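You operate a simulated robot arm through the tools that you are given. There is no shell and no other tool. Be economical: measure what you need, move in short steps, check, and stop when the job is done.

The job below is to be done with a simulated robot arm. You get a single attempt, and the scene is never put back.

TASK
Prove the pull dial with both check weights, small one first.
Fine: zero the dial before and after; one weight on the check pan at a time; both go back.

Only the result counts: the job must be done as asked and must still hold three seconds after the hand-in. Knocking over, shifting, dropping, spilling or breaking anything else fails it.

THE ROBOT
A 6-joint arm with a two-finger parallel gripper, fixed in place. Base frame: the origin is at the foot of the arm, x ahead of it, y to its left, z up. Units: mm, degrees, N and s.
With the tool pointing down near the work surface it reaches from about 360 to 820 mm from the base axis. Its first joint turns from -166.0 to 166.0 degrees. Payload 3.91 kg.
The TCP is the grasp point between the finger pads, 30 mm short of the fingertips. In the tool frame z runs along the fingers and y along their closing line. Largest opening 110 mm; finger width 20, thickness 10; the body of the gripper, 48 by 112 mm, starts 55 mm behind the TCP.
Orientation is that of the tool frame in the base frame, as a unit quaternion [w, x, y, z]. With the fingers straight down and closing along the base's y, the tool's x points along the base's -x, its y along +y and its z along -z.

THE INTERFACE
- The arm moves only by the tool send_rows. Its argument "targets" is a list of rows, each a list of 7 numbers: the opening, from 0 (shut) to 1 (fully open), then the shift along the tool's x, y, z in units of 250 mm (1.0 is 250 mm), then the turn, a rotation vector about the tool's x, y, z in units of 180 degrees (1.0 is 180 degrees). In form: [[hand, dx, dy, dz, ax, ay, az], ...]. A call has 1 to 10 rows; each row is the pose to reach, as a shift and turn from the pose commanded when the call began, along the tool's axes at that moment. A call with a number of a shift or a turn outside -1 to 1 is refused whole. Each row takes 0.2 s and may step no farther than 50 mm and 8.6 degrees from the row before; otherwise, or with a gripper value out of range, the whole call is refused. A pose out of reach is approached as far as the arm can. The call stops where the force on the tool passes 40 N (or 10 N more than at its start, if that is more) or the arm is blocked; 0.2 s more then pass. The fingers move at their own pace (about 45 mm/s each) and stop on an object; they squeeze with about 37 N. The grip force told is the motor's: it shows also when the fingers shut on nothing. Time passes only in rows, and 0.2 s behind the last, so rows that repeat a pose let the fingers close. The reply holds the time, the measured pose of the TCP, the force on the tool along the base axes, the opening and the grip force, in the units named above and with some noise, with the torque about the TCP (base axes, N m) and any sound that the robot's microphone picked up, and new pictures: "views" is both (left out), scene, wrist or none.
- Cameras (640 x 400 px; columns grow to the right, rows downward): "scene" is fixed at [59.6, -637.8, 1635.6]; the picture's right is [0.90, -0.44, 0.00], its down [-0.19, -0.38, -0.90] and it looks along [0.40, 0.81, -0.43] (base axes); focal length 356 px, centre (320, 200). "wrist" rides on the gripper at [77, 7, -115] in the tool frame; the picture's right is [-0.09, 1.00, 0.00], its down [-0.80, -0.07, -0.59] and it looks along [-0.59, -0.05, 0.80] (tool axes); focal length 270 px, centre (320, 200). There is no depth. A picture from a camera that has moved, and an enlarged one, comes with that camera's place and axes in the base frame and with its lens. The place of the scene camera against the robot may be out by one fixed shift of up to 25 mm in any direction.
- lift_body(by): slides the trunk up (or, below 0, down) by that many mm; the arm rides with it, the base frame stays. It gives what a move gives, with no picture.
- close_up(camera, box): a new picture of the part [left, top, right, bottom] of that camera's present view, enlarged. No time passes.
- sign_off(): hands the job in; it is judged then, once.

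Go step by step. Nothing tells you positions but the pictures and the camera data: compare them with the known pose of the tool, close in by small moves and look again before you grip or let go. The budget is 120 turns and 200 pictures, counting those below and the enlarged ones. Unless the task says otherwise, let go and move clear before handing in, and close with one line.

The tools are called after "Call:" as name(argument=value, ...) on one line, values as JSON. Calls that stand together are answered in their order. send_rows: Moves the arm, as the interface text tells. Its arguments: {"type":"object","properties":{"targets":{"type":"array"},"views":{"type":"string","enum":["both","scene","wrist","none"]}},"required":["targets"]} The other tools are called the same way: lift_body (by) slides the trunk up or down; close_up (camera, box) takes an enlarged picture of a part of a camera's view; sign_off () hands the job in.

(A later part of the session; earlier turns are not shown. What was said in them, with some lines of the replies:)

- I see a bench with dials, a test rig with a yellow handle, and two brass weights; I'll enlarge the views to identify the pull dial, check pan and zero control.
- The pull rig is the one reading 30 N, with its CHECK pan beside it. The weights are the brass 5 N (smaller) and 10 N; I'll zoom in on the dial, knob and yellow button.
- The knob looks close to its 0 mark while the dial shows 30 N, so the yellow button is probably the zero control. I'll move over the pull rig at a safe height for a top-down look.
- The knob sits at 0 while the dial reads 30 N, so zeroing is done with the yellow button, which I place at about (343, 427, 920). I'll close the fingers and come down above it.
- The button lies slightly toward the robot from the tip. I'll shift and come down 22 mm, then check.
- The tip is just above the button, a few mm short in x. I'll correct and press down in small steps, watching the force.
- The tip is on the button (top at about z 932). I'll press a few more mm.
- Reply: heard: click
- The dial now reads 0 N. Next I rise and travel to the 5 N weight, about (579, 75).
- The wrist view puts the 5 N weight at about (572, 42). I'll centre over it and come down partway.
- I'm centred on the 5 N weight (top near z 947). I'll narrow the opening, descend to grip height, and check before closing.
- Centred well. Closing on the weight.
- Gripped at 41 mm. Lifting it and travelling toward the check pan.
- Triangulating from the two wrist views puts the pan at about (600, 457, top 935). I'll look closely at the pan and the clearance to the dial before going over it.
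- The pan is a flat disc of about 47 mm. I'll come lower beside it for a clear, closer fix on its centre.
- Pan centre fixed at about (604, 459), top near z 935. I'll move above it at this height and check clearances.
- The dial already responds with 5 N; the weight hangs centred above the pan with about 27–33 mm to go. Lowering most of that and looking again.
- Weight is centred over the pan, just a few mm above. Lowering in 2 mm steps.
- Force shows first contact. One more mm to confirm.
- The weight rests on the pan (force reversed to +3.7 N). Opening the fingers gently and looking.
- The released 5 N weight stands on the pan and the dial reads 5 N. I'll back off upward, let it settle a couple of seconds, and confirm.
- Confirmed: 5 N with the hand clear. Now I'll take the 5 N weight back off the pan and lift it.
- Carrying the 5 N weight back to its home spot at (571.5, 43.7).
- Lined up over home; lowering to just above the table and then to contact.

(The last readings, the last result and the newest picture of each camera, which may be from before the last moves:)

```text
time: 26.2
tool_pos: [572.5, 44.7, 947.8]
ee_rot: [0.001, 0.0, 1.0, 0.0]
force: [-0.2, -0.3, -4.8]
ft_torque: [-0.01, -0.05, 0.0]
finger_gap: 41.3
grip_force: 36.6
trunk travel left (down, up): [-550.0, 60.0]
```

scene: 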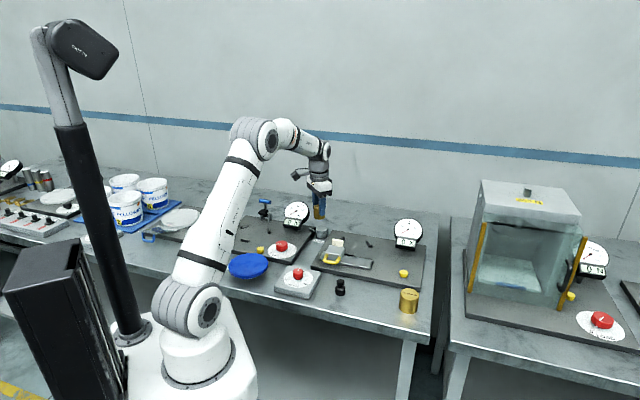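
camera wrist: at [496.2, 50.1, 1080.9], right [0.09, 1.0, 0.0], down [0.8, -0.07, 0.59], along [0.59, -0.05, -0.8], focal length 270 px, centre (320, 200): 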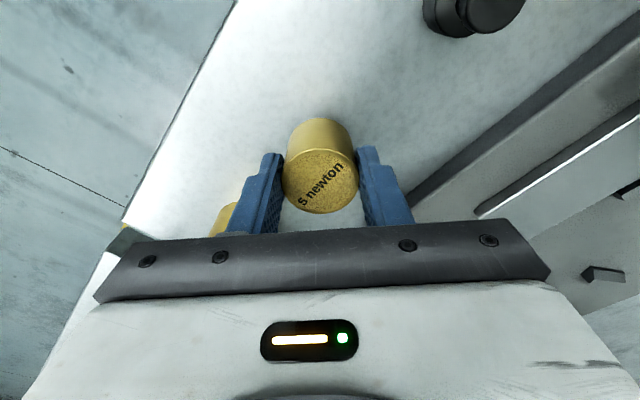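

Still hanging freely; continuing by 1 mm steps.

Call:
send_rows(targets=[[0.3, 0, 0, 0.004, 0, 0, 0], [0.3, 0, 0, 0.006, 0, 0, 0]], views="none")

```text
time: 26.8
tool_pos: [571.4, 44.2, 947.7]
ee_rot: [0.001, 0.0, 1.0, 0.0]
force: [-1.2, -0.9, 7.7]
ft_torque: [-0.06, 0.24, 0.02]
finger_gap: 41.1
grip_force: 37.0
trunk travel left (down, up): [-550.0, 60.0]
```

The weight is on the table. Releasing and rising.

Call:
send_rows(targets=[[0.54, 0, 0, -0.002, 0, 0, 0], [0.54, 0, 0, -0.002, 0, 0, 0], [0.54, 0, 0, -0.002, 0, 0, 0], [0.54, 0, 0, -0.1, 0, 0, 0], [0.54, 0, 0, -0.25, 0, 0, 0], [0.54, 0, 0, -0.4, 0, 0, 0]])

Call:
close_up(camera="scene", box=[325, 210, 445, 320])

Call:
close_up(camera="scene", box=[270, 190, 350, 250])

```text
time: 28.2
tool_pos: [569.1, 45.5, 1045.9]
ee_rot: [0.0, 0.0, 1.0, 0.0]
force: [-0.1, 0.7, 0.0]
ft_torque: [0.01, -0.03, 0.0]
finger_gap: 59.5
grip_force: 0.0
trunk travel left (down, up): [-550.0, 60.0]
camera wrist: at [492.6, 52.8, 1162.1], right [0.09, 1.0, 0.0], down [0.8, -0.07, 0.59], along [0.59, -0.05, -0.8], focal length 270 px, centre (320, 200)
```

scene: 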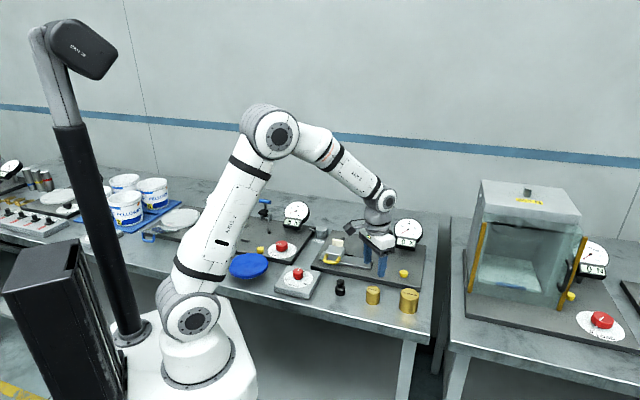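
wrist: 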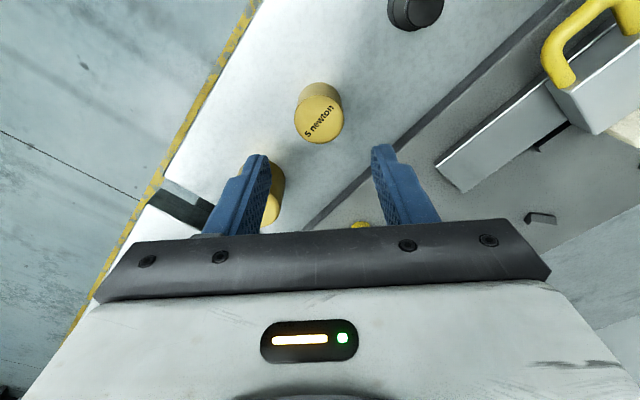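

```text
3.64 times, centred on (385, 265) of scene
camera zoom: at [59.6, -637.8, 1635.6], right [0.9, -0.44, 0.0], down [-0.19, -0.38, -0.9], along [0.4, 0.81, -0.43], focal length 1295 px, centre (84, -36)
```

zoom: 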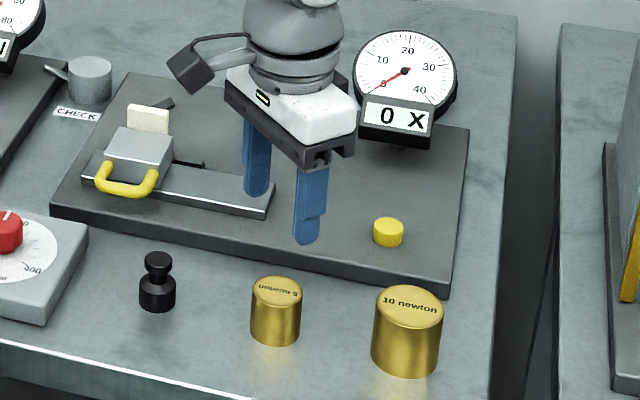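

```text
6.67 times, centred on (310, 220) of scene
camera zoom: at [59.6, -637.8, 1635.6], right [0.9, -0.44, 0.0], down [-0.19, -0.38, -0.9], along [0.4, 0.81, -0.43], focal length 2375 px, centre (387, 67)
```

zoom: 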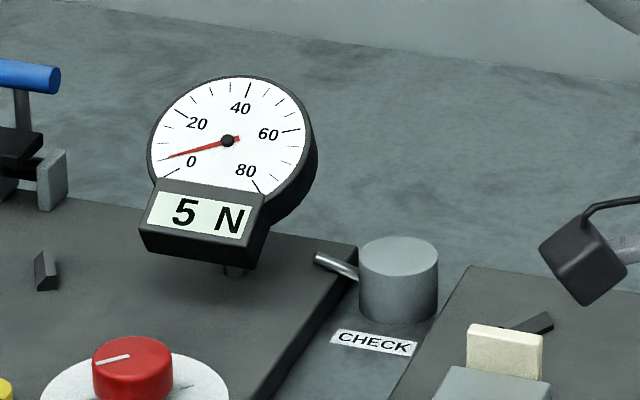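

The 5 N weight is back home. The dial is holding the last peak (5 N), as it held 30 N at the start, so it will be zeroed at the end as asked. Next I go over the 10 N weight.

Call:
send_rows(targets=[[0.75, -0.09, -0.1, 0, 0, 0, 0], [0.75, -0.19, -0.21, 0, 0, 0, 0], [0.75, -0.19, -0.21, 0, 0, 0, 0]])

Call:
close_up(camera="scene", box=[270, 190, 350, 250])

```text
time: 29.0
tool_pos: [620.0, -5.4, 1046.9]
ee_rot: [0.0, -0.001, 1.0, 0.0]
force: [0.3, 0.2, 0.4]
ft_torque: [-0.02, -0.01, -0.01]
finger_gap: 82.6
grip_force: 0.0
trunk travel left (down, up): [-550.0, 60.0]
camera wrist: at [543.4, 1.1, 1161.3], right [0.09, 1.0, 0.0], down [0.8, -0.07, 0.59], along [0.59, -0.05, -0.8], focal length 270 px, centre (320, 200)
```

scene: 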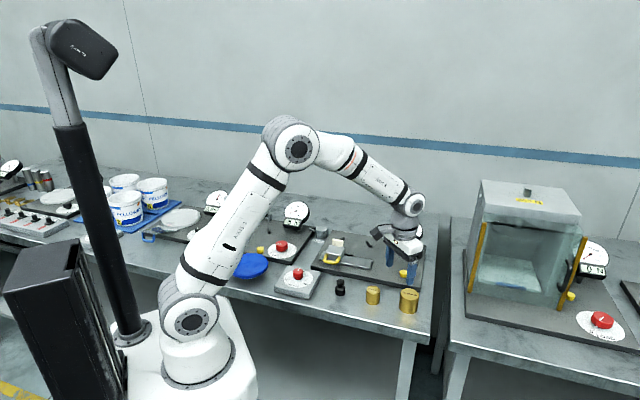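
wrist: 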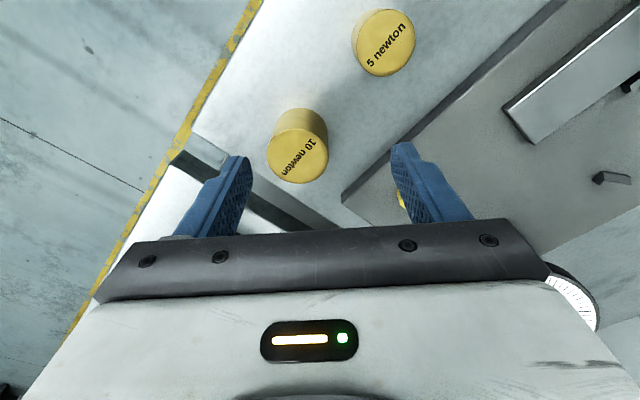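

```text
6.67 times, centred on (310, 220) of scene
camera zoom: at [59.6, -637.8, 1635.6], right [0.9, -0.44, 0.0], down [-0.19, -0.38, -0.9], along [0.4, 0.81, -0.43], focal length 2375 px, centre (387, 67)
```

zoom: 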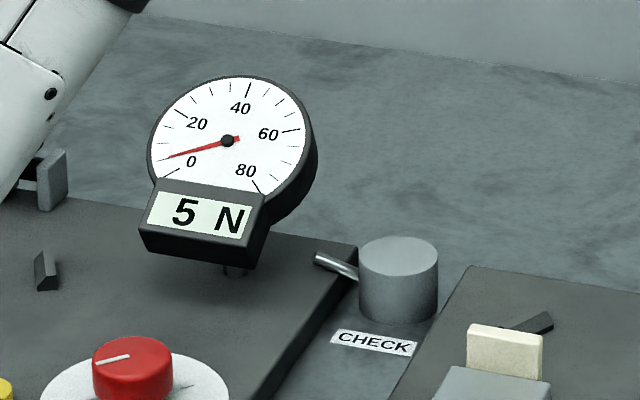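

10 N weight located at about (648, −27). Centring over it and coming down partway.

Call:
send_rows(targets=[[0.72, -0.112, -0.086, 0, 0, 0, 0], [0.72, -0.112, -0.086, 0.15, 0, 0, 0]], views="wrist")

Call:
close_up(camera="scene", box=[325, 210, 445, 320])

```text
time: 29.6
tool_pos: [650.6, -30.9, 1007.6]
ee_rot: [0.0, 0.0, 1.0, 0.0]
force: [0.7, 0.0, 0.0]
ft_torque: [0.02, 0.0, 0.0]
finger_gap: 79.2
grip_force: 0.1
trunk travel left (down, up): [-550.0, 60.0]
camera wrist: at [573.0, -23.2, 1124.0], right [0.09, 1.0, 0.0], down [0.8, -0.07, 0.59], along [0.59, -0.05, -0.8], focal length 270 px, centre (320, 200)
```

wrist: 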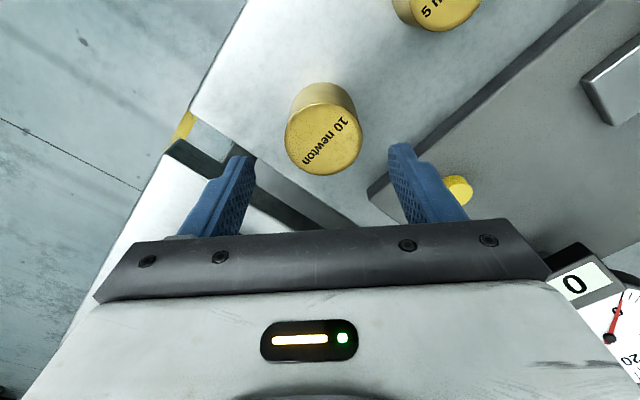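

```text
3.64 times, centred on (385, 265) of scene
camera zoom: at [59.6, -637.8, 1635.6], right [0.9, -0.44, 0.0], down [-0.19, -0.38, -0.9], along [0.4, 0.81, -0.43], focal length 1295 px, centre (84, -36)
```

zoom: 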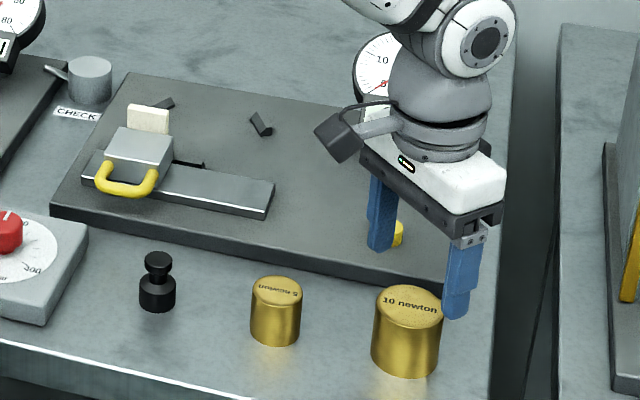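

Slight corrections (−4 mm x, +4 mm y), then down further for a look.

Call:
send_rows(targets=[[0.7, 0.016, 0.014, 0, 0, 0, 0], [0.7, 0.016, 0.014, 0.13, 0, 0, 0], [0.7, 0.016, 0.014, 0.13, 0, 0, 0]], views="wrist")

Call:
close_up(camera="scene", box=[325, 210, 445, 320])

```text
time: 30.4
tool_pos: [644.1, -26.8, 976.0]
ee_rot: [0.0, 0.0, 1.0, 0.0]
force: [-0.3, -0.2, 0.4]
ft_torque: [-0.01, -0.01, 0.01]
finger_gap: 77.2
grip_force: 0.1
trunk travel left (down, up): [-550.0, 60.0]
camera wrist: at [567.5, -19.1, 1092.4], right [0.09, 1.0, 0.0], down [0.8, -0.07, 0.59], along [0.59, -0.05, -0.8], focal length 270 px, centre (320, 200)
```

wrist: 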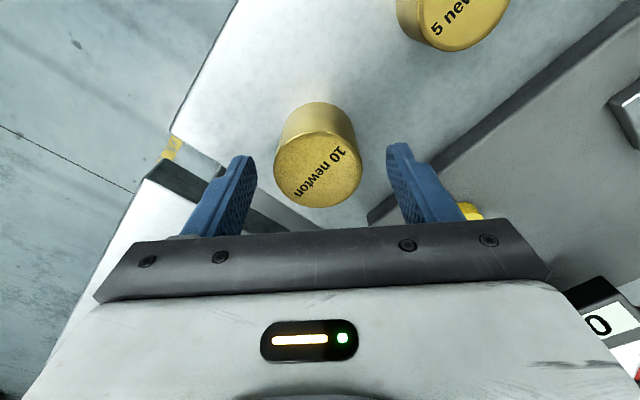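

```text
3.64 times, centred on (385, 265) of scene
camera zoom: at [59.6, -637.8, 1635.6], right [0.9, -0.44, 0.0], down [-0.19, -0.38, -0.9], along [0.4, 0.81, -0.43], focal length 1295 px, centre (84, -36)
```

zoom: 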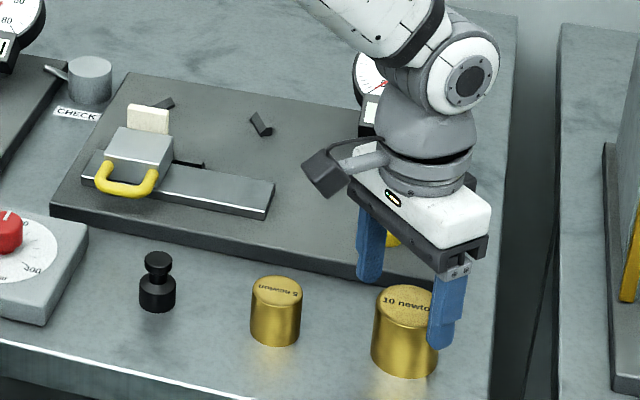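

Well centred now (645, −27). Descending to grip height and closing.

Call:
send_rows(targets=[[0.7, -0.004, 0, 0.05, 0, 0, 0], [0.7, -0.004, 0, 0.092, 0, 0, 0], [0.42, -0.004, 0, 0.092, 0, 0, 0], [0.42, -0.004, 0, 0.092, 0, 0, 0], [0.42, -0.004, 0, 0.092, 0, 0, 0]], views="wrist")

```text
time: 31.6
tool_pos: [644.5, -26.7, 953.4]
ee_rot: [0.001, 0.0, 1.0, 0.0]
force: [0.0, -3.7, 0.7]
ft_torque: [-0.22, -0.2, -0.07]
finger_gap: 53.7
grip_force: 36.8
trunk travel left (down, up): [-550.0, 60.0]
camera wrist: at [567.8, -19.7, 1068.9], right [0.09, 1.0, 0.0], down [0.8, -0.07, 0.59], along [0.59, -0.05, -0.8], focal length 270 px, centre (320, 200)
```

wrist: 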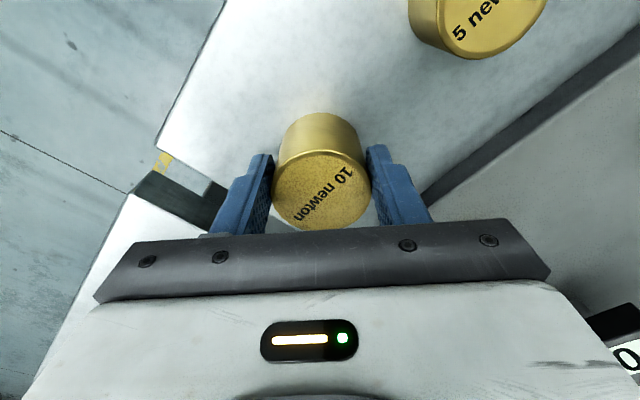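

Gripped at 53.7 mm. Lifting and carrying the 10 N weight toward the pan.

Call:
send_rows(targets=[[0.42, 0, 0, -0.06, 0, 0, 0], [0.42, 0, 0, -0.2, 0, 0, 0], [0.42, 0, 0, -0.36, 0, 0, 0], [0.42, 0, 0, -0.54, 0, 0, 0], [0.42, 0.01, 0.13, -0.54, 0, 0, 0], [0.42, 0.03, 0.3, -0.54, 0, 0, 0], [0.42, 0.05, 0.48, -0.54, 0, 0, 0], [0.42, 0.07, 0.66, -0.54, 0, 0, 0], [0.42, 0.09, 0.84, -0.54, 0, 0, 0], [0.42, 0.1, 0.97, -0.54, 0, 0, 0]], views="wrist")

Call:
close_up(camera="scene", box=[270, 190, 430, 320])

```text
time: 33.8
tool_pos: [620.1, 217.0, 1087.0]
ee_rot: [-0.001, 0.0, 1.0, -0.001]
force: [0.2, 0.0, -10.4]
ft_torque: [-0.01, 0.08, -0.02]
finger_gap: 53.4
grip_force: 37.0
trunk travel left (down, up): [-550.0, 60.0]
camera wrist: at [543.9, 224.6, 1202.4], right [0.09, 1.0, 0.0], down [0.8, -0.07, 0.59], along [0.59, -0.05, -0.81], focal length 270 px, centre (320, 200)
```

wrist: 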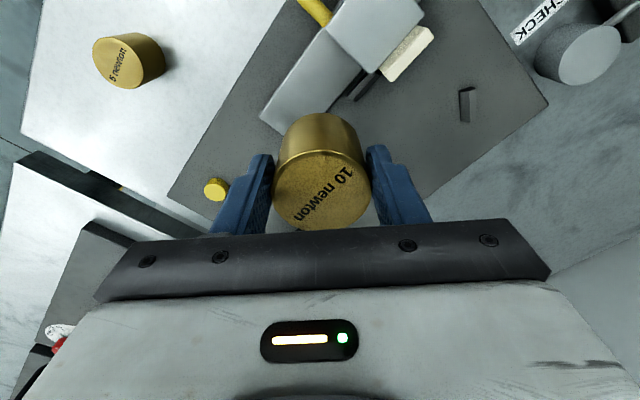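

```text
3.08 times, centred on (350, 255) of scene
camera zoom: at [59.6, -637.8, 1635.6], right [0.9, -0.44, 0.0], down [-0.19, -0.38, -0.9], along [0.4, 0.81, -0.43], focal length 1096 px, centre (228, 31)
```

zoom: 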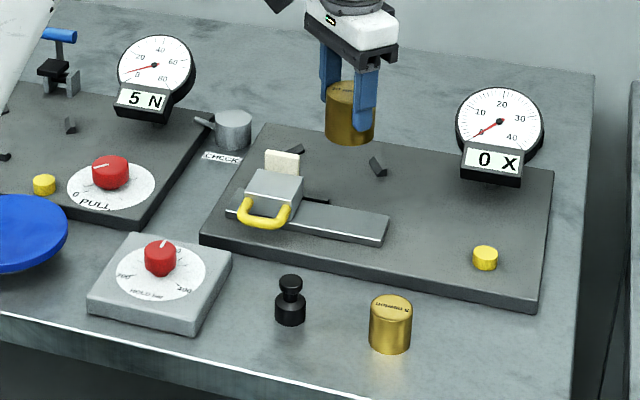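

Continuing to directly above the pan.

Call:
send_rows(targets=[[0.42, 0.012, 0.15, 0, 0, 0, 0], [0.42, 0.025, 0.33, 0, 0, 0, 0], [0.42, 0.04, 0.51, 0, 0, 0, 0], [0.42, 0.05, 0.69, 0, 0, 0, 0], [0.42, 0.06, 0.86, 0, 0, 0, 0], [0.42, 0.062, 0.964, 0, 0, 0, 0], [0.42, 0.062, 0.964, 0.14, 0, 0, 0], [0.42, 0.062, 0.964, 0.28, 0, 0, 0], [0.42, 0.062, 0.964, 0.34, 0, 0, 0]], views="wrist")

Call:
close_up(camera="scene", box=[280, 190, 350, 250])

```text
time: 35.8
tool_pos: [603.2, 456.7, 1003.5]
ee_rot: [-0.001, 0.0, 1.0, -0.001]
force: [0.3, 0.0, -9.5]
ft_torque: [0.01, 0.03, -0.04]
finger_gap: 53.6
grip_force: 36.9
trunk travel left (down, up): [-550.0, 60.0]
camera wrist: at [527.0, 464.9, 1118.6], right [0.09, 1.0, 0.0], down [0.8, -0.07, 0.59], along [0.59, -0.05, -0.8], focal length 270 px, centre (320, 200)
```

wrist: 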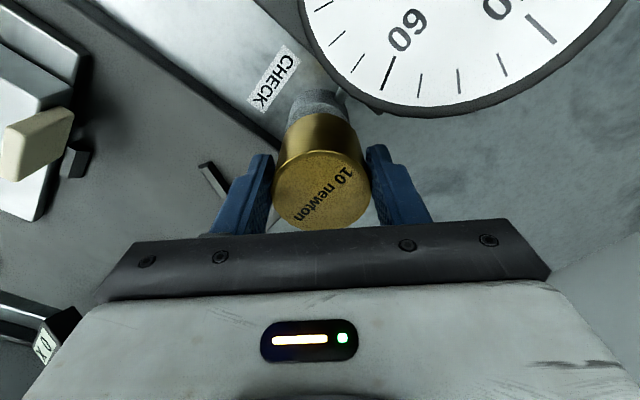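

```text
6.67 times, centred on (315, 220) of scene
camera zoom: at [59.6, -637.8, 1635.6], right [0.9, -0.44, 0.0], down [-0.19, -0.38, -0.9], along [0.4, 0.81, -0.43], focal length 2375 px, centre (353, 67)
```

zoom: 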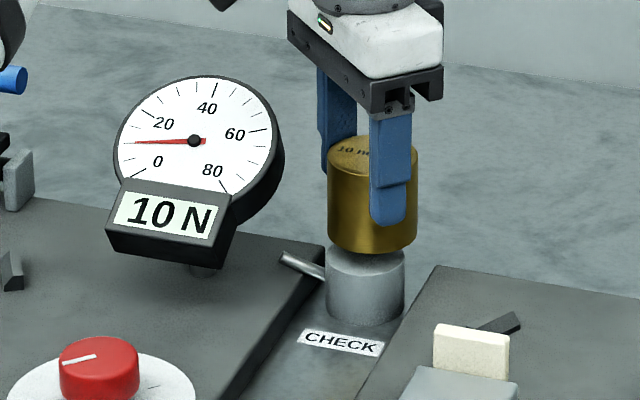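

Dial reads 10 N as the weight arrives. The weight sits about 4 mm too far in +x, so I'll correct and lower close.

Call:
send_rows(targets=[[0.42, 0.015, 0.002, 0, 0, 0, 0], [0.42, 0.015, 0.002, 0.036, 0, 0, 0]], views="none")

Call:
close_up(camera="scene", box=[280, 190, 350, 250])

```text
time: 36.4
tool_pos: [601.1, 458.3, 993.6]
ee_rot: [-0.001, 0.0, 1.0, 0.0]
force: [0.9, -0.4, -10.3]
ft_torque: [0.01, 0.06, 0.02]
finger_gap: 53.3
grip_force: 36.9
trunk travel left (down, up): [-550.0, 60.0]
```

```text
6.67 times, centred on (315, 220) of scene
camera zoom: at [59.6, -637.8, 1635.6], right [0.9, -0.44, 0.0], down [-0.19, -0.38, -0.9], along [0.4, 0.81, -0.43], focal length 2375 px, centre (353, 67)
```

zoom: 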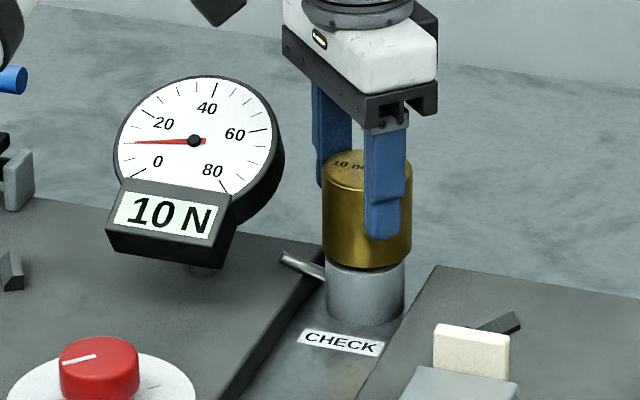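

Now concentric. Lowering by small steps to contact.

Call:
send_rows(targets=[[0.42, 0, 0, 0.006, 0, 0, 0], [0.42, 0, 0, 0.012, 0, 0, 0]], views="none")

```text
time: 37.0
tool_pos: [600.6, 457.2, 990.8]
ee_rot: [-0.001, 0.0, 1.0, 0.001]
force: [-0.6, -0.5, -9.3]
ft_torque: [-0.01, 0.05, 0.01]
finger_gap: 54.0
grip_force: 37.1
trunk travel left (down, up): [-550.0, 60.0]
```

Call:
send_rows(targets=[[0.42, 0, 0, 0.004, 0, 0, 0], [0.42, 0, 0, 0.008, 0, 0, 0]], views="none")

```text
time: 37.6
tool_pos: [601.0, 458.0, 989.0]
ee_rot: [-0.001, 0.0, 1.0, 0.0]
force: [-1.2, 0.4, -9.6]
ft_torque: [0.0, 0.05, 0.03]
finger_gap: 53.4
grip_force: 36.6
trunk travel left (down, up): [-550.0, 60.0]
```

Call:
send_rows(targets=[[0.42, 0, 0, 0.004, 0, 0, 0], [0.42, 0, 0, 0.006, 0, 0, 0]], views="none")

```text
time: 38.2
tool_pos: [601.6, 457.8, 989.2]
ee_rot: [0.0, 0.001, 1.0, 0.0]
force: [1.5, 0.2, -3.9]
ft_torque: [-0.16, -0.04, 0.01]
finger_gap: 53.8
grip_force: 37.2
trunk travel left (down, up): [-550.0, 60.0]
```

Contact is starting; half a millimetre more, then check.

Call:
send_rows(targets=[[0.42, 0, 0, 0.003, 0, 0, 0], [0.42, 0, 0, 0.003, 0, 0, 0]], views="none")

```text
time: 38.8
tool_pos: [601.5, 458.8, 989.9]
ee_rot: [0.001, 0.0, 1.0, 0.0]
force: [4.7, 2.3, 4.1]
ft_torque: [-0.19, -0.05, 0.08]
finger_gap: 53.6
grip_force: 36.6
trunk travel left (down, up): [-550.0, 60.0]
```

The weight is seated on the pan. Releasing, rising clear and dwelling.

Call:
send_rows(targets=[[0.7, 0, 0, 0, 0, 0, 0], [0.7, 0, 0, 0, 0, 0, 0], [0.7, 0, 0, 0, 0, 0, 0], [0.7, 0, 0, -0.08, 0, 0, 0], [0.7, 0, 0, -0.24, 0, 0, 0], [0.7, 0, 0, -0.24, 0, 0, 0], [0.7, 0, 0, -0.24, 0, 0, 0], [0.7, 0, 0, -0.24, 0, 0, 0], [0.7, 0, 0, -0.24, 0, 0, 0], [0.7, 0, 0, -0.24, 0, 0, 0]], views="wrist")

Call:
close_up(camera="scene", box=[280, 190, 350, 250])

```text
time: 41.0
tool_pos: [599.2, 456.3, 1047.7]
ee_rot: [0.001, 0.0, 1.0, 0.0]
force: [-0.5, -0.7, -0.1]
ft_torque: [0.03, -0.02, 0.02]
finger_gap: 76.9
grip_force: 0.0
trunk travel left (down, up): [-550.0, 60.0]
camera wrist: at [522.8, 463.4, 1162.9], right [0.09, 1.0, 0.0], down [0.8, -0.07, 0.59], along [0.59, -0.05, -0.8], focal length 270 px, centre (320, 200)
```

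wrist: 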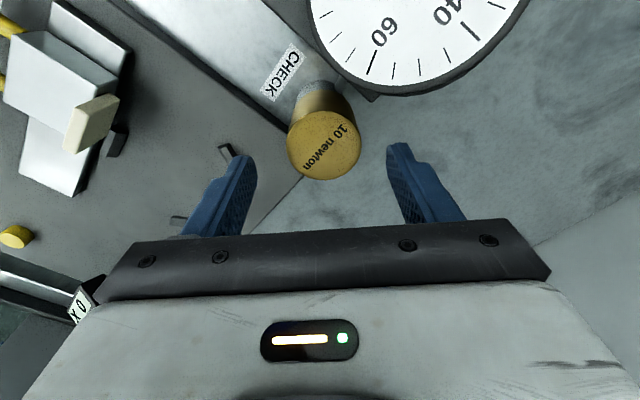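

```text
6.67 times, centred on (315, 220) of scene
camera zoom: at [59.6, -637.8, 1635.6], right [0.9, -0.44, 0.0], down [-0.19, -0.38, -0.9], along [0.4, 0.81, -0.43], focal length 2375 px, centre (353, 67)
```

zoom: 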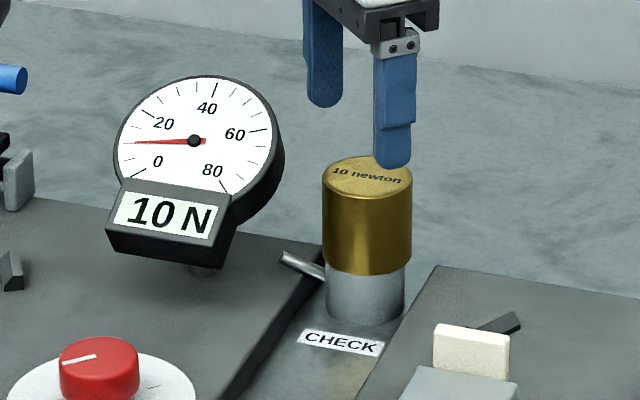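

Dial reads 10 N with the weight standing freely. Regripping it and lifting off.

Call:
send_rows(targets=[[0.7, 0, 0, 0.12, 0, 0, 0], [0.7, 0, 0, 0.236, 0, 0, 0], [0.42, 0, 0, 0.236, 0, 0, 0], [0.42, 0, 0, 0.236, 0, 0, 0], [0.42, 0, 0, 0.236, 0, 0, 0], [0.42, 0, 0, 0.236, 0, 0, 0], [0.42, 0, 0, 0.17, 0, 0, 0], [0.42, 0, 0, 0.01, 0, 0, 0], [0.42, 0, 0, -0.16, 0, 0, 0]], views="wrist")

```text
time: 43.0
tool_pos: [600.2, 457.8, 1086.7]
ee_rot: [0.0, 0.0, 1.0, -0.001]
force: [-1.1, -0.2, -9.3]
ft_torque: [0.0, 0.08, 0.01]
finger_gap: 53.5
grip_force: 37.4
trunk travel left (down, up): [-550.0, 60.0]
camera wrist: at [523.6, 465.3, 1201.9], right [0.09, 1.0, 0.0], down [0.8, -0.07, 0.59], along [0.59, -0.05, -0.8], focal length 270 px, centre (320, 200)
```

wrist: 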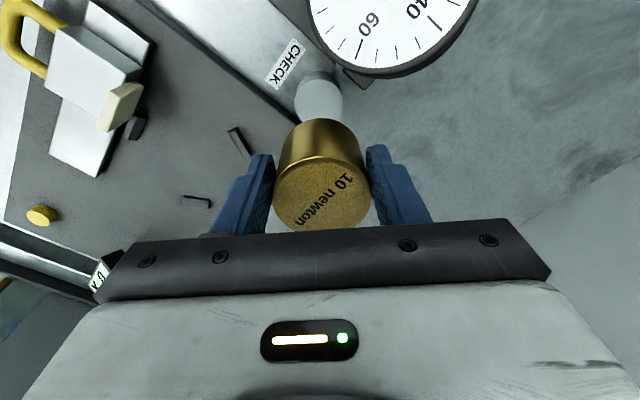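

Carrying the 10 N weight back along the exact reverse shift.

Call:
send_rows(targets=[[0.42, -0.012, -0.14, 0, 0, 0, 0], [0.42, -0.03, -0.32, 0, 0, 0, 0], [0.42, -0.045, -0.5, 0, 0, 0, 0], [0.42, -0.06, -0.68, 0, 0, 0, 0], [0.42, -0.078, -0.86, 0, 0, 0, 0], [0.42, -0.088, -0.968, 0, 0, 0, 0]], views="none")

Call:
send_rows(targets=[[0.42, -0.012, -0.14, 0, 0, 0, 0], [0.42, -0.03, -0.32, 0, 0, 0, 0], [0.42, -0.045, -0.5, 0, 0, 0, 0], [0.42, -0.06, -0.68, 0, 0, 0, 0], [0.42, -0.078, -0.86, 0, 0, 0, 0], [0.42, -0.089, -0.968, 0, 0, 0, 0], [0.42, -0.089, -0.968, 0.16, 0, 0, 0], [0.42, -0.089, -0.968, 0.32, 0, 0, 0], [0.42, -0.089, -0.968, 0.46, 0, 0, 0]], views="wrist")

Call:
close_up(camera="scene", box=[325, 210, 445, 320])

```text
time: 44.4
tool_pos: [623.3, 214.3, 1085.4]
ee_rot: [0.0, 0.0, 1.0, 0.0]
force: [-0.4, -0.3, -10.4]
ft_torque: [0.01, 0.11, 0.0]
finger_gap: 53.5
grip_force: 36.6
trunk travel left (down, up): [-550.0, 60.0]
```

```text
time: 46.4
tool_pos: [645.4, -27.2, 970.7]
ee_rot: [0.0, 0.001, 1.0, 0.0]
force: [0.1, -0.1, -10.7]
ft_torque: [-0.02, 0.07, 0.05]
finger_gap: 53.6
grip_force: 36.6
trunk travel left (down, up): [-550.0, 60.0]
camera wrist: at [569.2, -20.4, 1086.2], right [0.09, 1.0, 0.0], down [0.8, -0.07, 0.59], along [0.59, -0.05, -0.8], focal length 270 px, centre (320, 200)
```

wrist: 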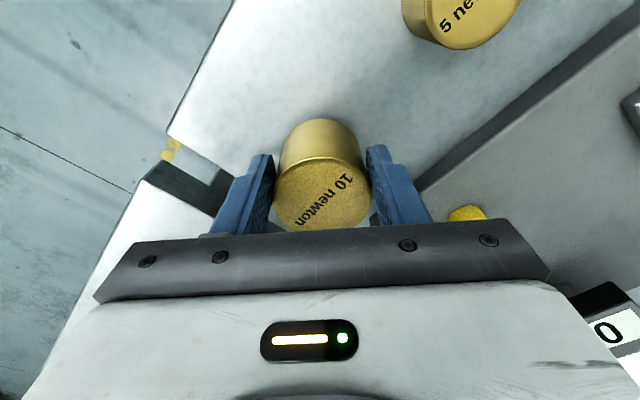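

```text
3.64 times, centred on (385, 265) of scene
camera zoom: at [59.6, -637.8, 1635.6], right [0.9, -0.44, 0.0], down [-0.19, -0.38, -0.9], along [0.4, 0.81, -0.43], focal length 1295 px, centre (84, -36)
```

zoom: 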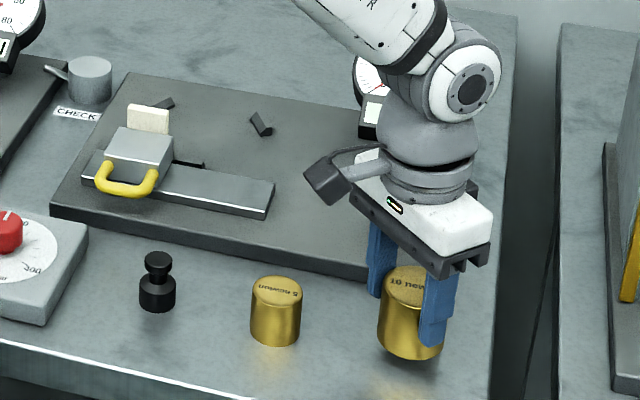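

I'll check closely whether the weight hangs upright before lowering.

Call:
close_up(camera="scene", box=[385, 270, 435, 320])

Call:
close_up(camera="wrist", box=[240, 90, 400, 240])

```text
8.00 times, centred on (410, 295) of scene
camera zoom: at [59.6, -637.8, 1635.6], right [0.9, -0.44, 0.0], down [-0.19, -0.38, -0.9], along [0.4, 0.81, -0.43], focal length 2850 px, centre (-400, -560)
```

zoom: 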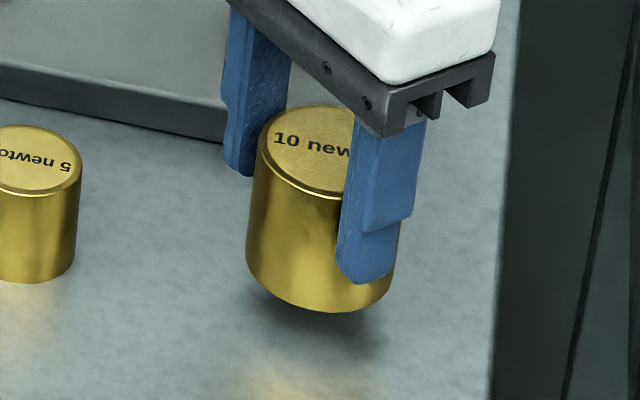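

```text
2.67 times, centred on (320, 165) of wrist
camera zoom: at [569.2, -20.4, 1086.2], right [0.09, 1.0, 0.0], down [0.8, -0.07, 0.59], along [0.59, -0.05, -0.8], focal length 721 px, centre (320, 293)
```

zoom: 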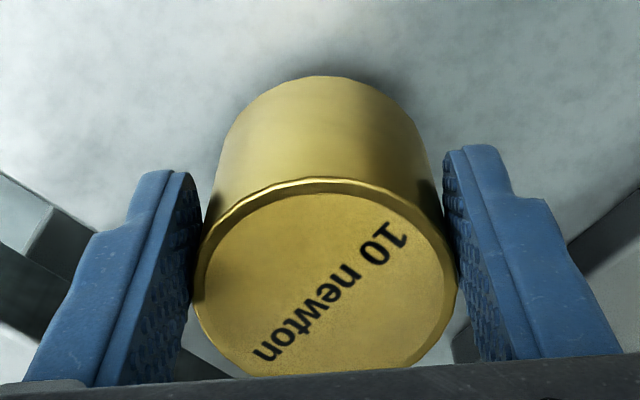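

The weight is upright but sits ~4 mm further in +x in the grip than originally, so I'll shift back 4 mm before setting it down.

Call:
send_rows(targets=[[0.42, 0.016, 0, 0.02, 0, 0, 0], [0.42, 0.016, 0, 0.052, 0, 0, 0], [0.42, 0.016, 0, 0.06, 0, 0, 0]], views="none")

Call:
close_up(camera="scene", box=[325, 210, 445, 320])

```text
time: 47.2
tool_pos: [640.4, -27.1, 956.7]
ee_rot: [0.0, -0.001, 1.0, 0.0]
force: [0.4, -0.4, -10.0]
ft_torque: [0.0, 0.09, -0.03]
finger_gap: 53.6
grip_force: 36.9
trunk travel left (down, up): [-550.0, 60.0]
```

```text
3.64 times, centred on (385, 265) of scene
camera zoom: at [59.6, -637.8, 1635.6], right [0.9, -0.44, 0.0], down [-0.19, -0.38, -0.9], along [0.4, 0.81, -0.43], focal length 1295 px, centre (84, -36)
```

zoom: 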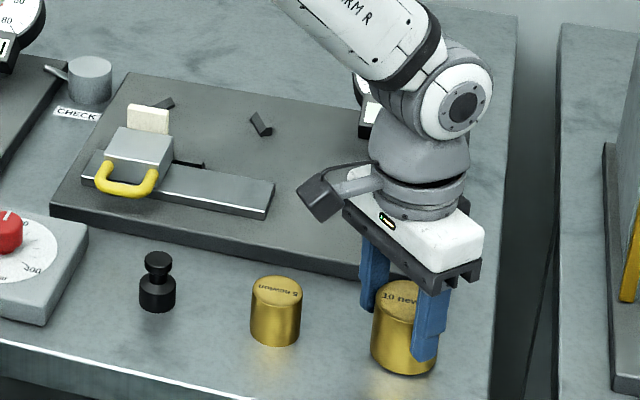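

Lined up with the original outline. Lowering in 1 mm steps.

Call:
send_rows(targets=[[0.42, 0, 0, 0.005, 0, 0, 0], [0.42, 0, 0, 0.009, 0, 0, 0]], views="none")

```text
time: 47.8
tool_pos: [640.3, -26.7, 955.0]
ee_rot: [0.0, 0.0, 1.0, 0.0]
force: [-0.1, -0.7, -10.9]
ft_torque: [-0.02, 0.08, 0.0]
finger_gap: 53.6
grip_force: 36.9
trunk travel left (down, up): [-550.0, 60.0]
```

Call:
send_rows(targets=[[0.42, 0, 0, 0.004, 0, 0, 0], [0.42, 0, 0, 0.007, 0, 0, 0]], views="none")

```text
time: 48.4
tool_pos: [640.0, -26.5, 953.4]
ee_rot: [0.001, 0.0, 1.0, 0.001]
force: [0.5, -0.6, -8.8]
ft_torque: [0.08, 0.12, 0.02]
finger_gap: 53.9
grip_force: 37.3
trunk travel left (down, up): [-550.0, 60.0]
```

Call:
send_rows(targets=[[0.42, 0, 0, 0.003, 0, 0, 0], [0.42, 0, 0, 0.005, 0, 0, 0]], views="none")

```text
time: 49.0
tool_pos: [640.8, -27.2, 953.9]
ee_rot: [0.001, 0.0, 1.0, 0.0]
force: [2.5, -3.1, 0.5]
ft_torque: [-0.14, 0.14, 0.07]
finger_gap: 53.3
grip_force: 37.3
trunk travel left (down, up): [-550.0, 60.0]
```

The table is carrying it. A touch more, then release and rise.

Call:
send_rows(targets=[[0.42, 0, 0, 0.002, 0, 0, 0], [0.65, 0, 0, 0.002, 0, 0, 0], [0.65, 0, 0, 0.002, 0, 0, 0], [0.65, 0, 0, 0.002, 0, 0, 0], [0.65, 0, 0, -0.08, 0, 0, 0], [0.65, 0, 0, -0.24, 0, 0, 0], [0.65, 0, 0, -0.42, 0, 0, 0]])

Call:
close_up(camera="scene", box=[325, 210, 445, 320])

```text
time: 50.6
tool_pos: [639.8, -26.2, 1057.7]
ee_rot: [0.0, 0.0, 1.0, 0.0]
force: [0.1, -0.7, 0.9]
ft_torque: [-0.03, -0.03, -0.01]
finger_gap: 71.5
grip_force: 0.0
trunk travel left (down, up): [-550.0, 60.0]
camera wrist: at [562.6, -18.0, 1173.5], right [0.09, 1.0, 0.0], down [0.8, -0.07, 0.59], along [0.59, -0.05, -0.8], focal length 270 px, centre (320, 200)
```

scene: 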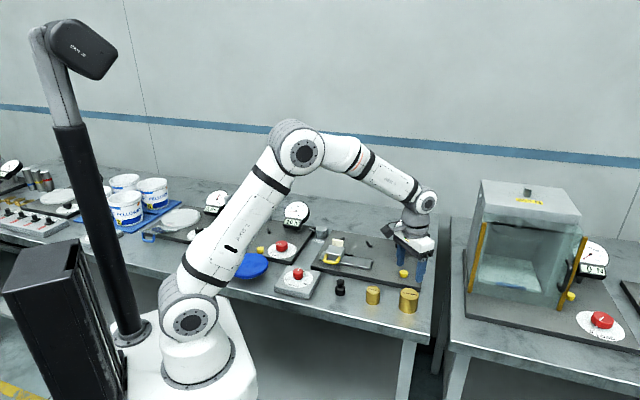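
wrist: 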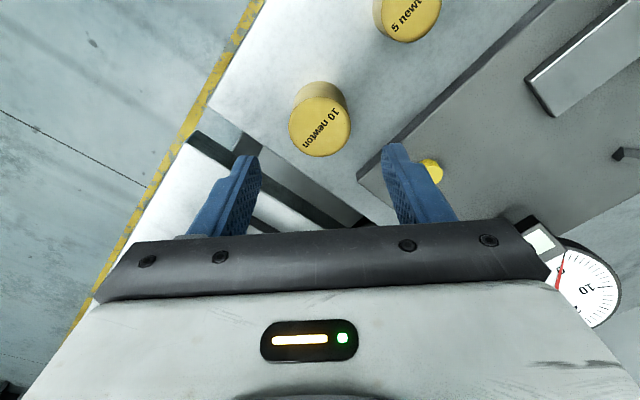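

```text
3.64 times, centred on (385, 265) of scene
camera zoom: at [59.6, -637.8, 1635.6], right [0.9, -0.44, 0.0], down [-0.19, -0.38, -0.9], along [0.4, 0.81, -0.43], focal length 1295 px, centre (84, -36)
```

zoom: 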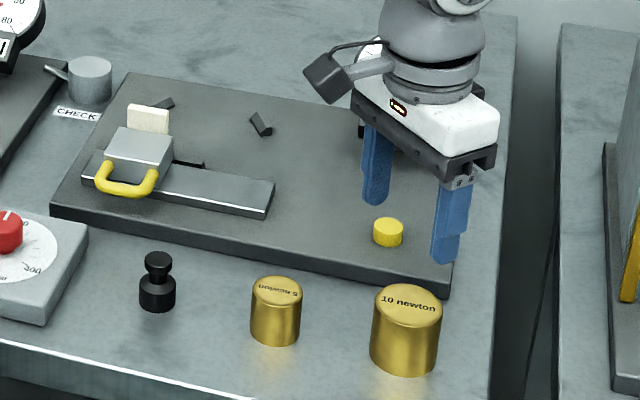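

Both weights are home. Now back to the pull dial's yellow button with the fingers shut.

Call:
send_rows(targets=[[0, 0.101, 0.15, 0, 0, 0, 0], [0, 0.202, 0.3, 0, 0, 0, 0], [0, 0.303, 0.45, 0, 0, 0, 0], [0, 0.404, 0.6, 0, 0, 0, 0], [0, 0.504, 0.75, 0, 0, 0, 0], [0, 0.605, 0.901, 0, 0, 0, 0]], views="none")

Call:
send_rows(targets=[[0, 0.101, 0.15, 0, 0, 0, 0], [0, 0.202, 0.3, 0, 0, 0, 0], [0, 0.303, 0.45, 0, 0, 0, 0], [0, 0.404, 0.6, 0, 0, 0, 0], [0, 0.504, 0.75, 0, 0, 0, 0], [0, 0.605, 0.901, 0, 0, 0, 0], [0, 0.605, 0.901, 0.16, 0, 0, 0], [0, 0.605, 0.901, 0.3, 0, 0, 0]], views="wrist")

Call:
close_up(camera="scene", box=[235, 195, 325, 265])

```text
time: 52.0
tool_pos: [488.3, 199.3, 1059.9]
ee_rot: [-0.001, 0.0, 1.0, 0.0]
force: [-0.4, -0.1, -0.8]
ft_torque: [-0.02, 0.0, 0.01]
finger_gap: 0.2
grip_force: 37.6
trunk travel left (down, up): [-550.0, 60.0]
```

```text
time: 53.8
tool_pos: [338.6, 423.9, 981.1]
ee_rot: [-0.001, 0.0, 1.0, 0.001]
force: [-1.0, 0.7, 0.4]
ft_torque: [-0.01, 0.01, 0.01]
finger_gap: 0.0
grip_force: 36.7
trunk travel left (down, up): [-550.0, 60.0]
camera wrist: at [261.1, 430.7, 1097.5], right [0.09, 1.0, 0.0], down [0.8, -0.07, 0.59], along [0.59, -0.05, -0.8], focal length 270 px, centre (320, 200)
```

wrist: 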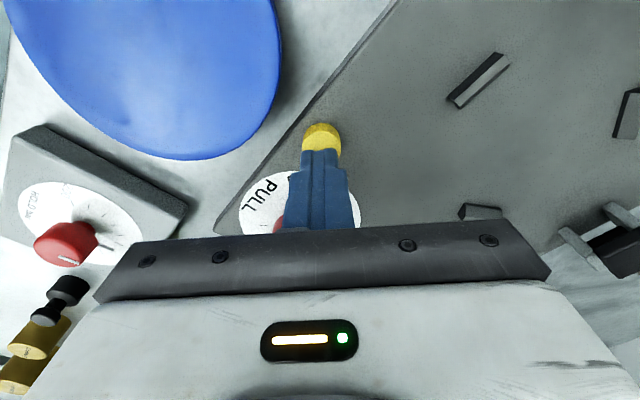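

```text
5.71 times, centred on (280, 230) of scene
camera zoom: at [59.6, -637.8, 1635.6], right [0.9, -0.44, 0.0], down [-0.19, -0.38, -0.9], along [0.4, 0.81, -0.43], focal length 2036 px, centre (549, 29)
```

zoom: 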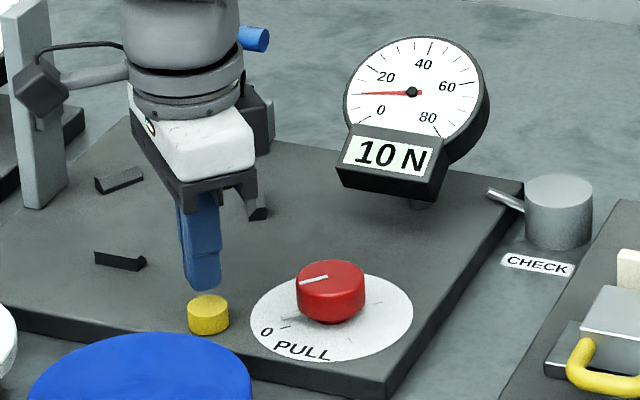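

Aligned over the button, dial holding 10 N. Pressing down as before (to about z 957).

Call:
send_rows(targets=[[0, 0, 0, 0.04, 0, 0, 0], [0, 0, 0, 0.07, 0, 0, 0], [0, 0, 0, 0.08, 0, 0, 0], [0, 0, 0, 0.088, 0, 0, 0], [0, 0, 0, 0.096, 0, 0, 0]], views="none")

Call:
close_up(camera="scene", box=[235, 195, 325, 265])

```text
time: 55.0
tool_pos: [338.0, 424.1, 959.7]
ee_rot: [0.0, 0.0, 1.0, 0.0]
force: [0.8, -0.2, 5.3]
ft_torque: [-0.03, -0.01, 0.04]
finger_gap: 0.2
grip_force: 36.8
trunk travel left (down, up): [-550.0, 60.0]
heard: click
```

```text
5.71 times, centred on (280, 230) of scene
camera zoom: at [59.6, -637.8, 1635.6], right [0.9, -0.44, 0.0], down [-0.19, -0.38, -0.9], along [0.4, 0.81, -0.43], focal length 2036 px, centre (549, 29)
```

zoom: 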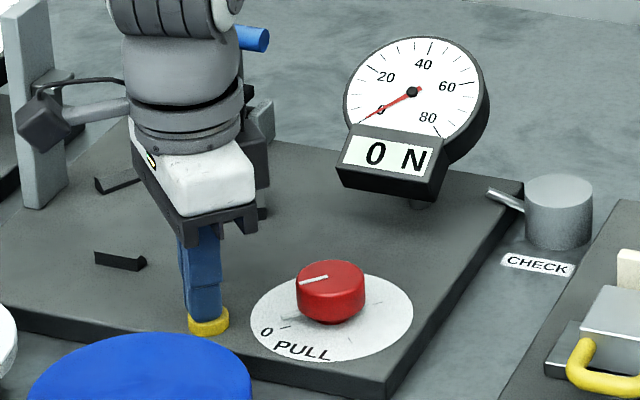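

The dial is zeroed. Moving clear and checking everything once more.

Call:
send_rows(targets=[[0, 0, 0, -0.1, 0, 0, 0], [0, 0, 0, -0.28, 0, 0, 0], [0, 0, 0, -0.46, 0, 0, 0], [0, 0, 0, -0.62, 0, 0, 0], [0, 0, 0, -0.62, 0, 0, 0]], views="scene")

Call:
close_up(camera="scene", box=[240, 190, 440, 320])

```text
time: 56.2
tool_pos: [336.6, 426.3, 1114.4]
ee_rot: [0.0, 0.0, 1.0, 0.0]
force: [-0.3, -0.3, -0.5]
ft_torque: [-0.02, 0.0, 0.0]
finger_gap: 0.0
grip_force: 36.9
trunk travel left (down, up): [-550.0, 60.0]
```

scene: 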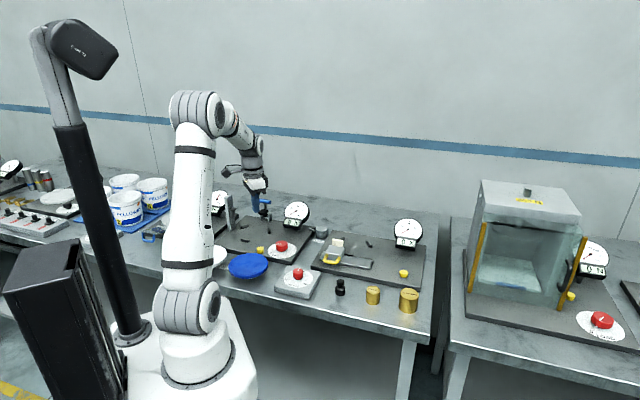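

```text
3.08 times, centred on (340, 255) of scene
camera zoom: at [59.6, -637.8, 1635.6], right [0.9, -0.44, 0.0], down [-0.19, -0.38, -0.9], along [0.4, 0.81, -0.43], focal length 1096 px, centre (258, 31)
```

zoom: 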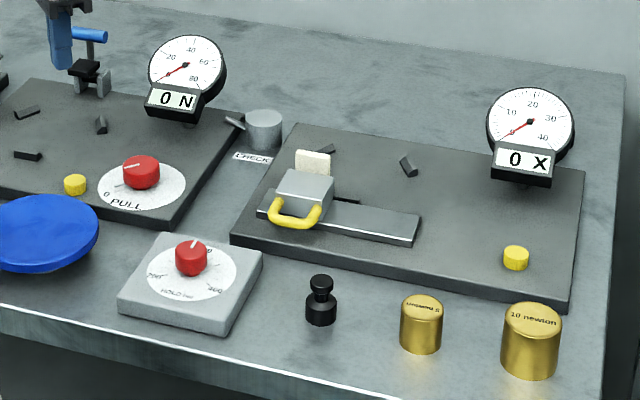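

The dial reads 0 N, the pan is empty, both weights are in their places and the arm is clear, so I'm handing in.

Call:
sign_off()

```text
The job is handed in.
```

The pull dial was zeroed, read 5 N then 10 N with each check weight alone on the pan, and was zeroed again. Both weights are back within a few mm of where they stood.
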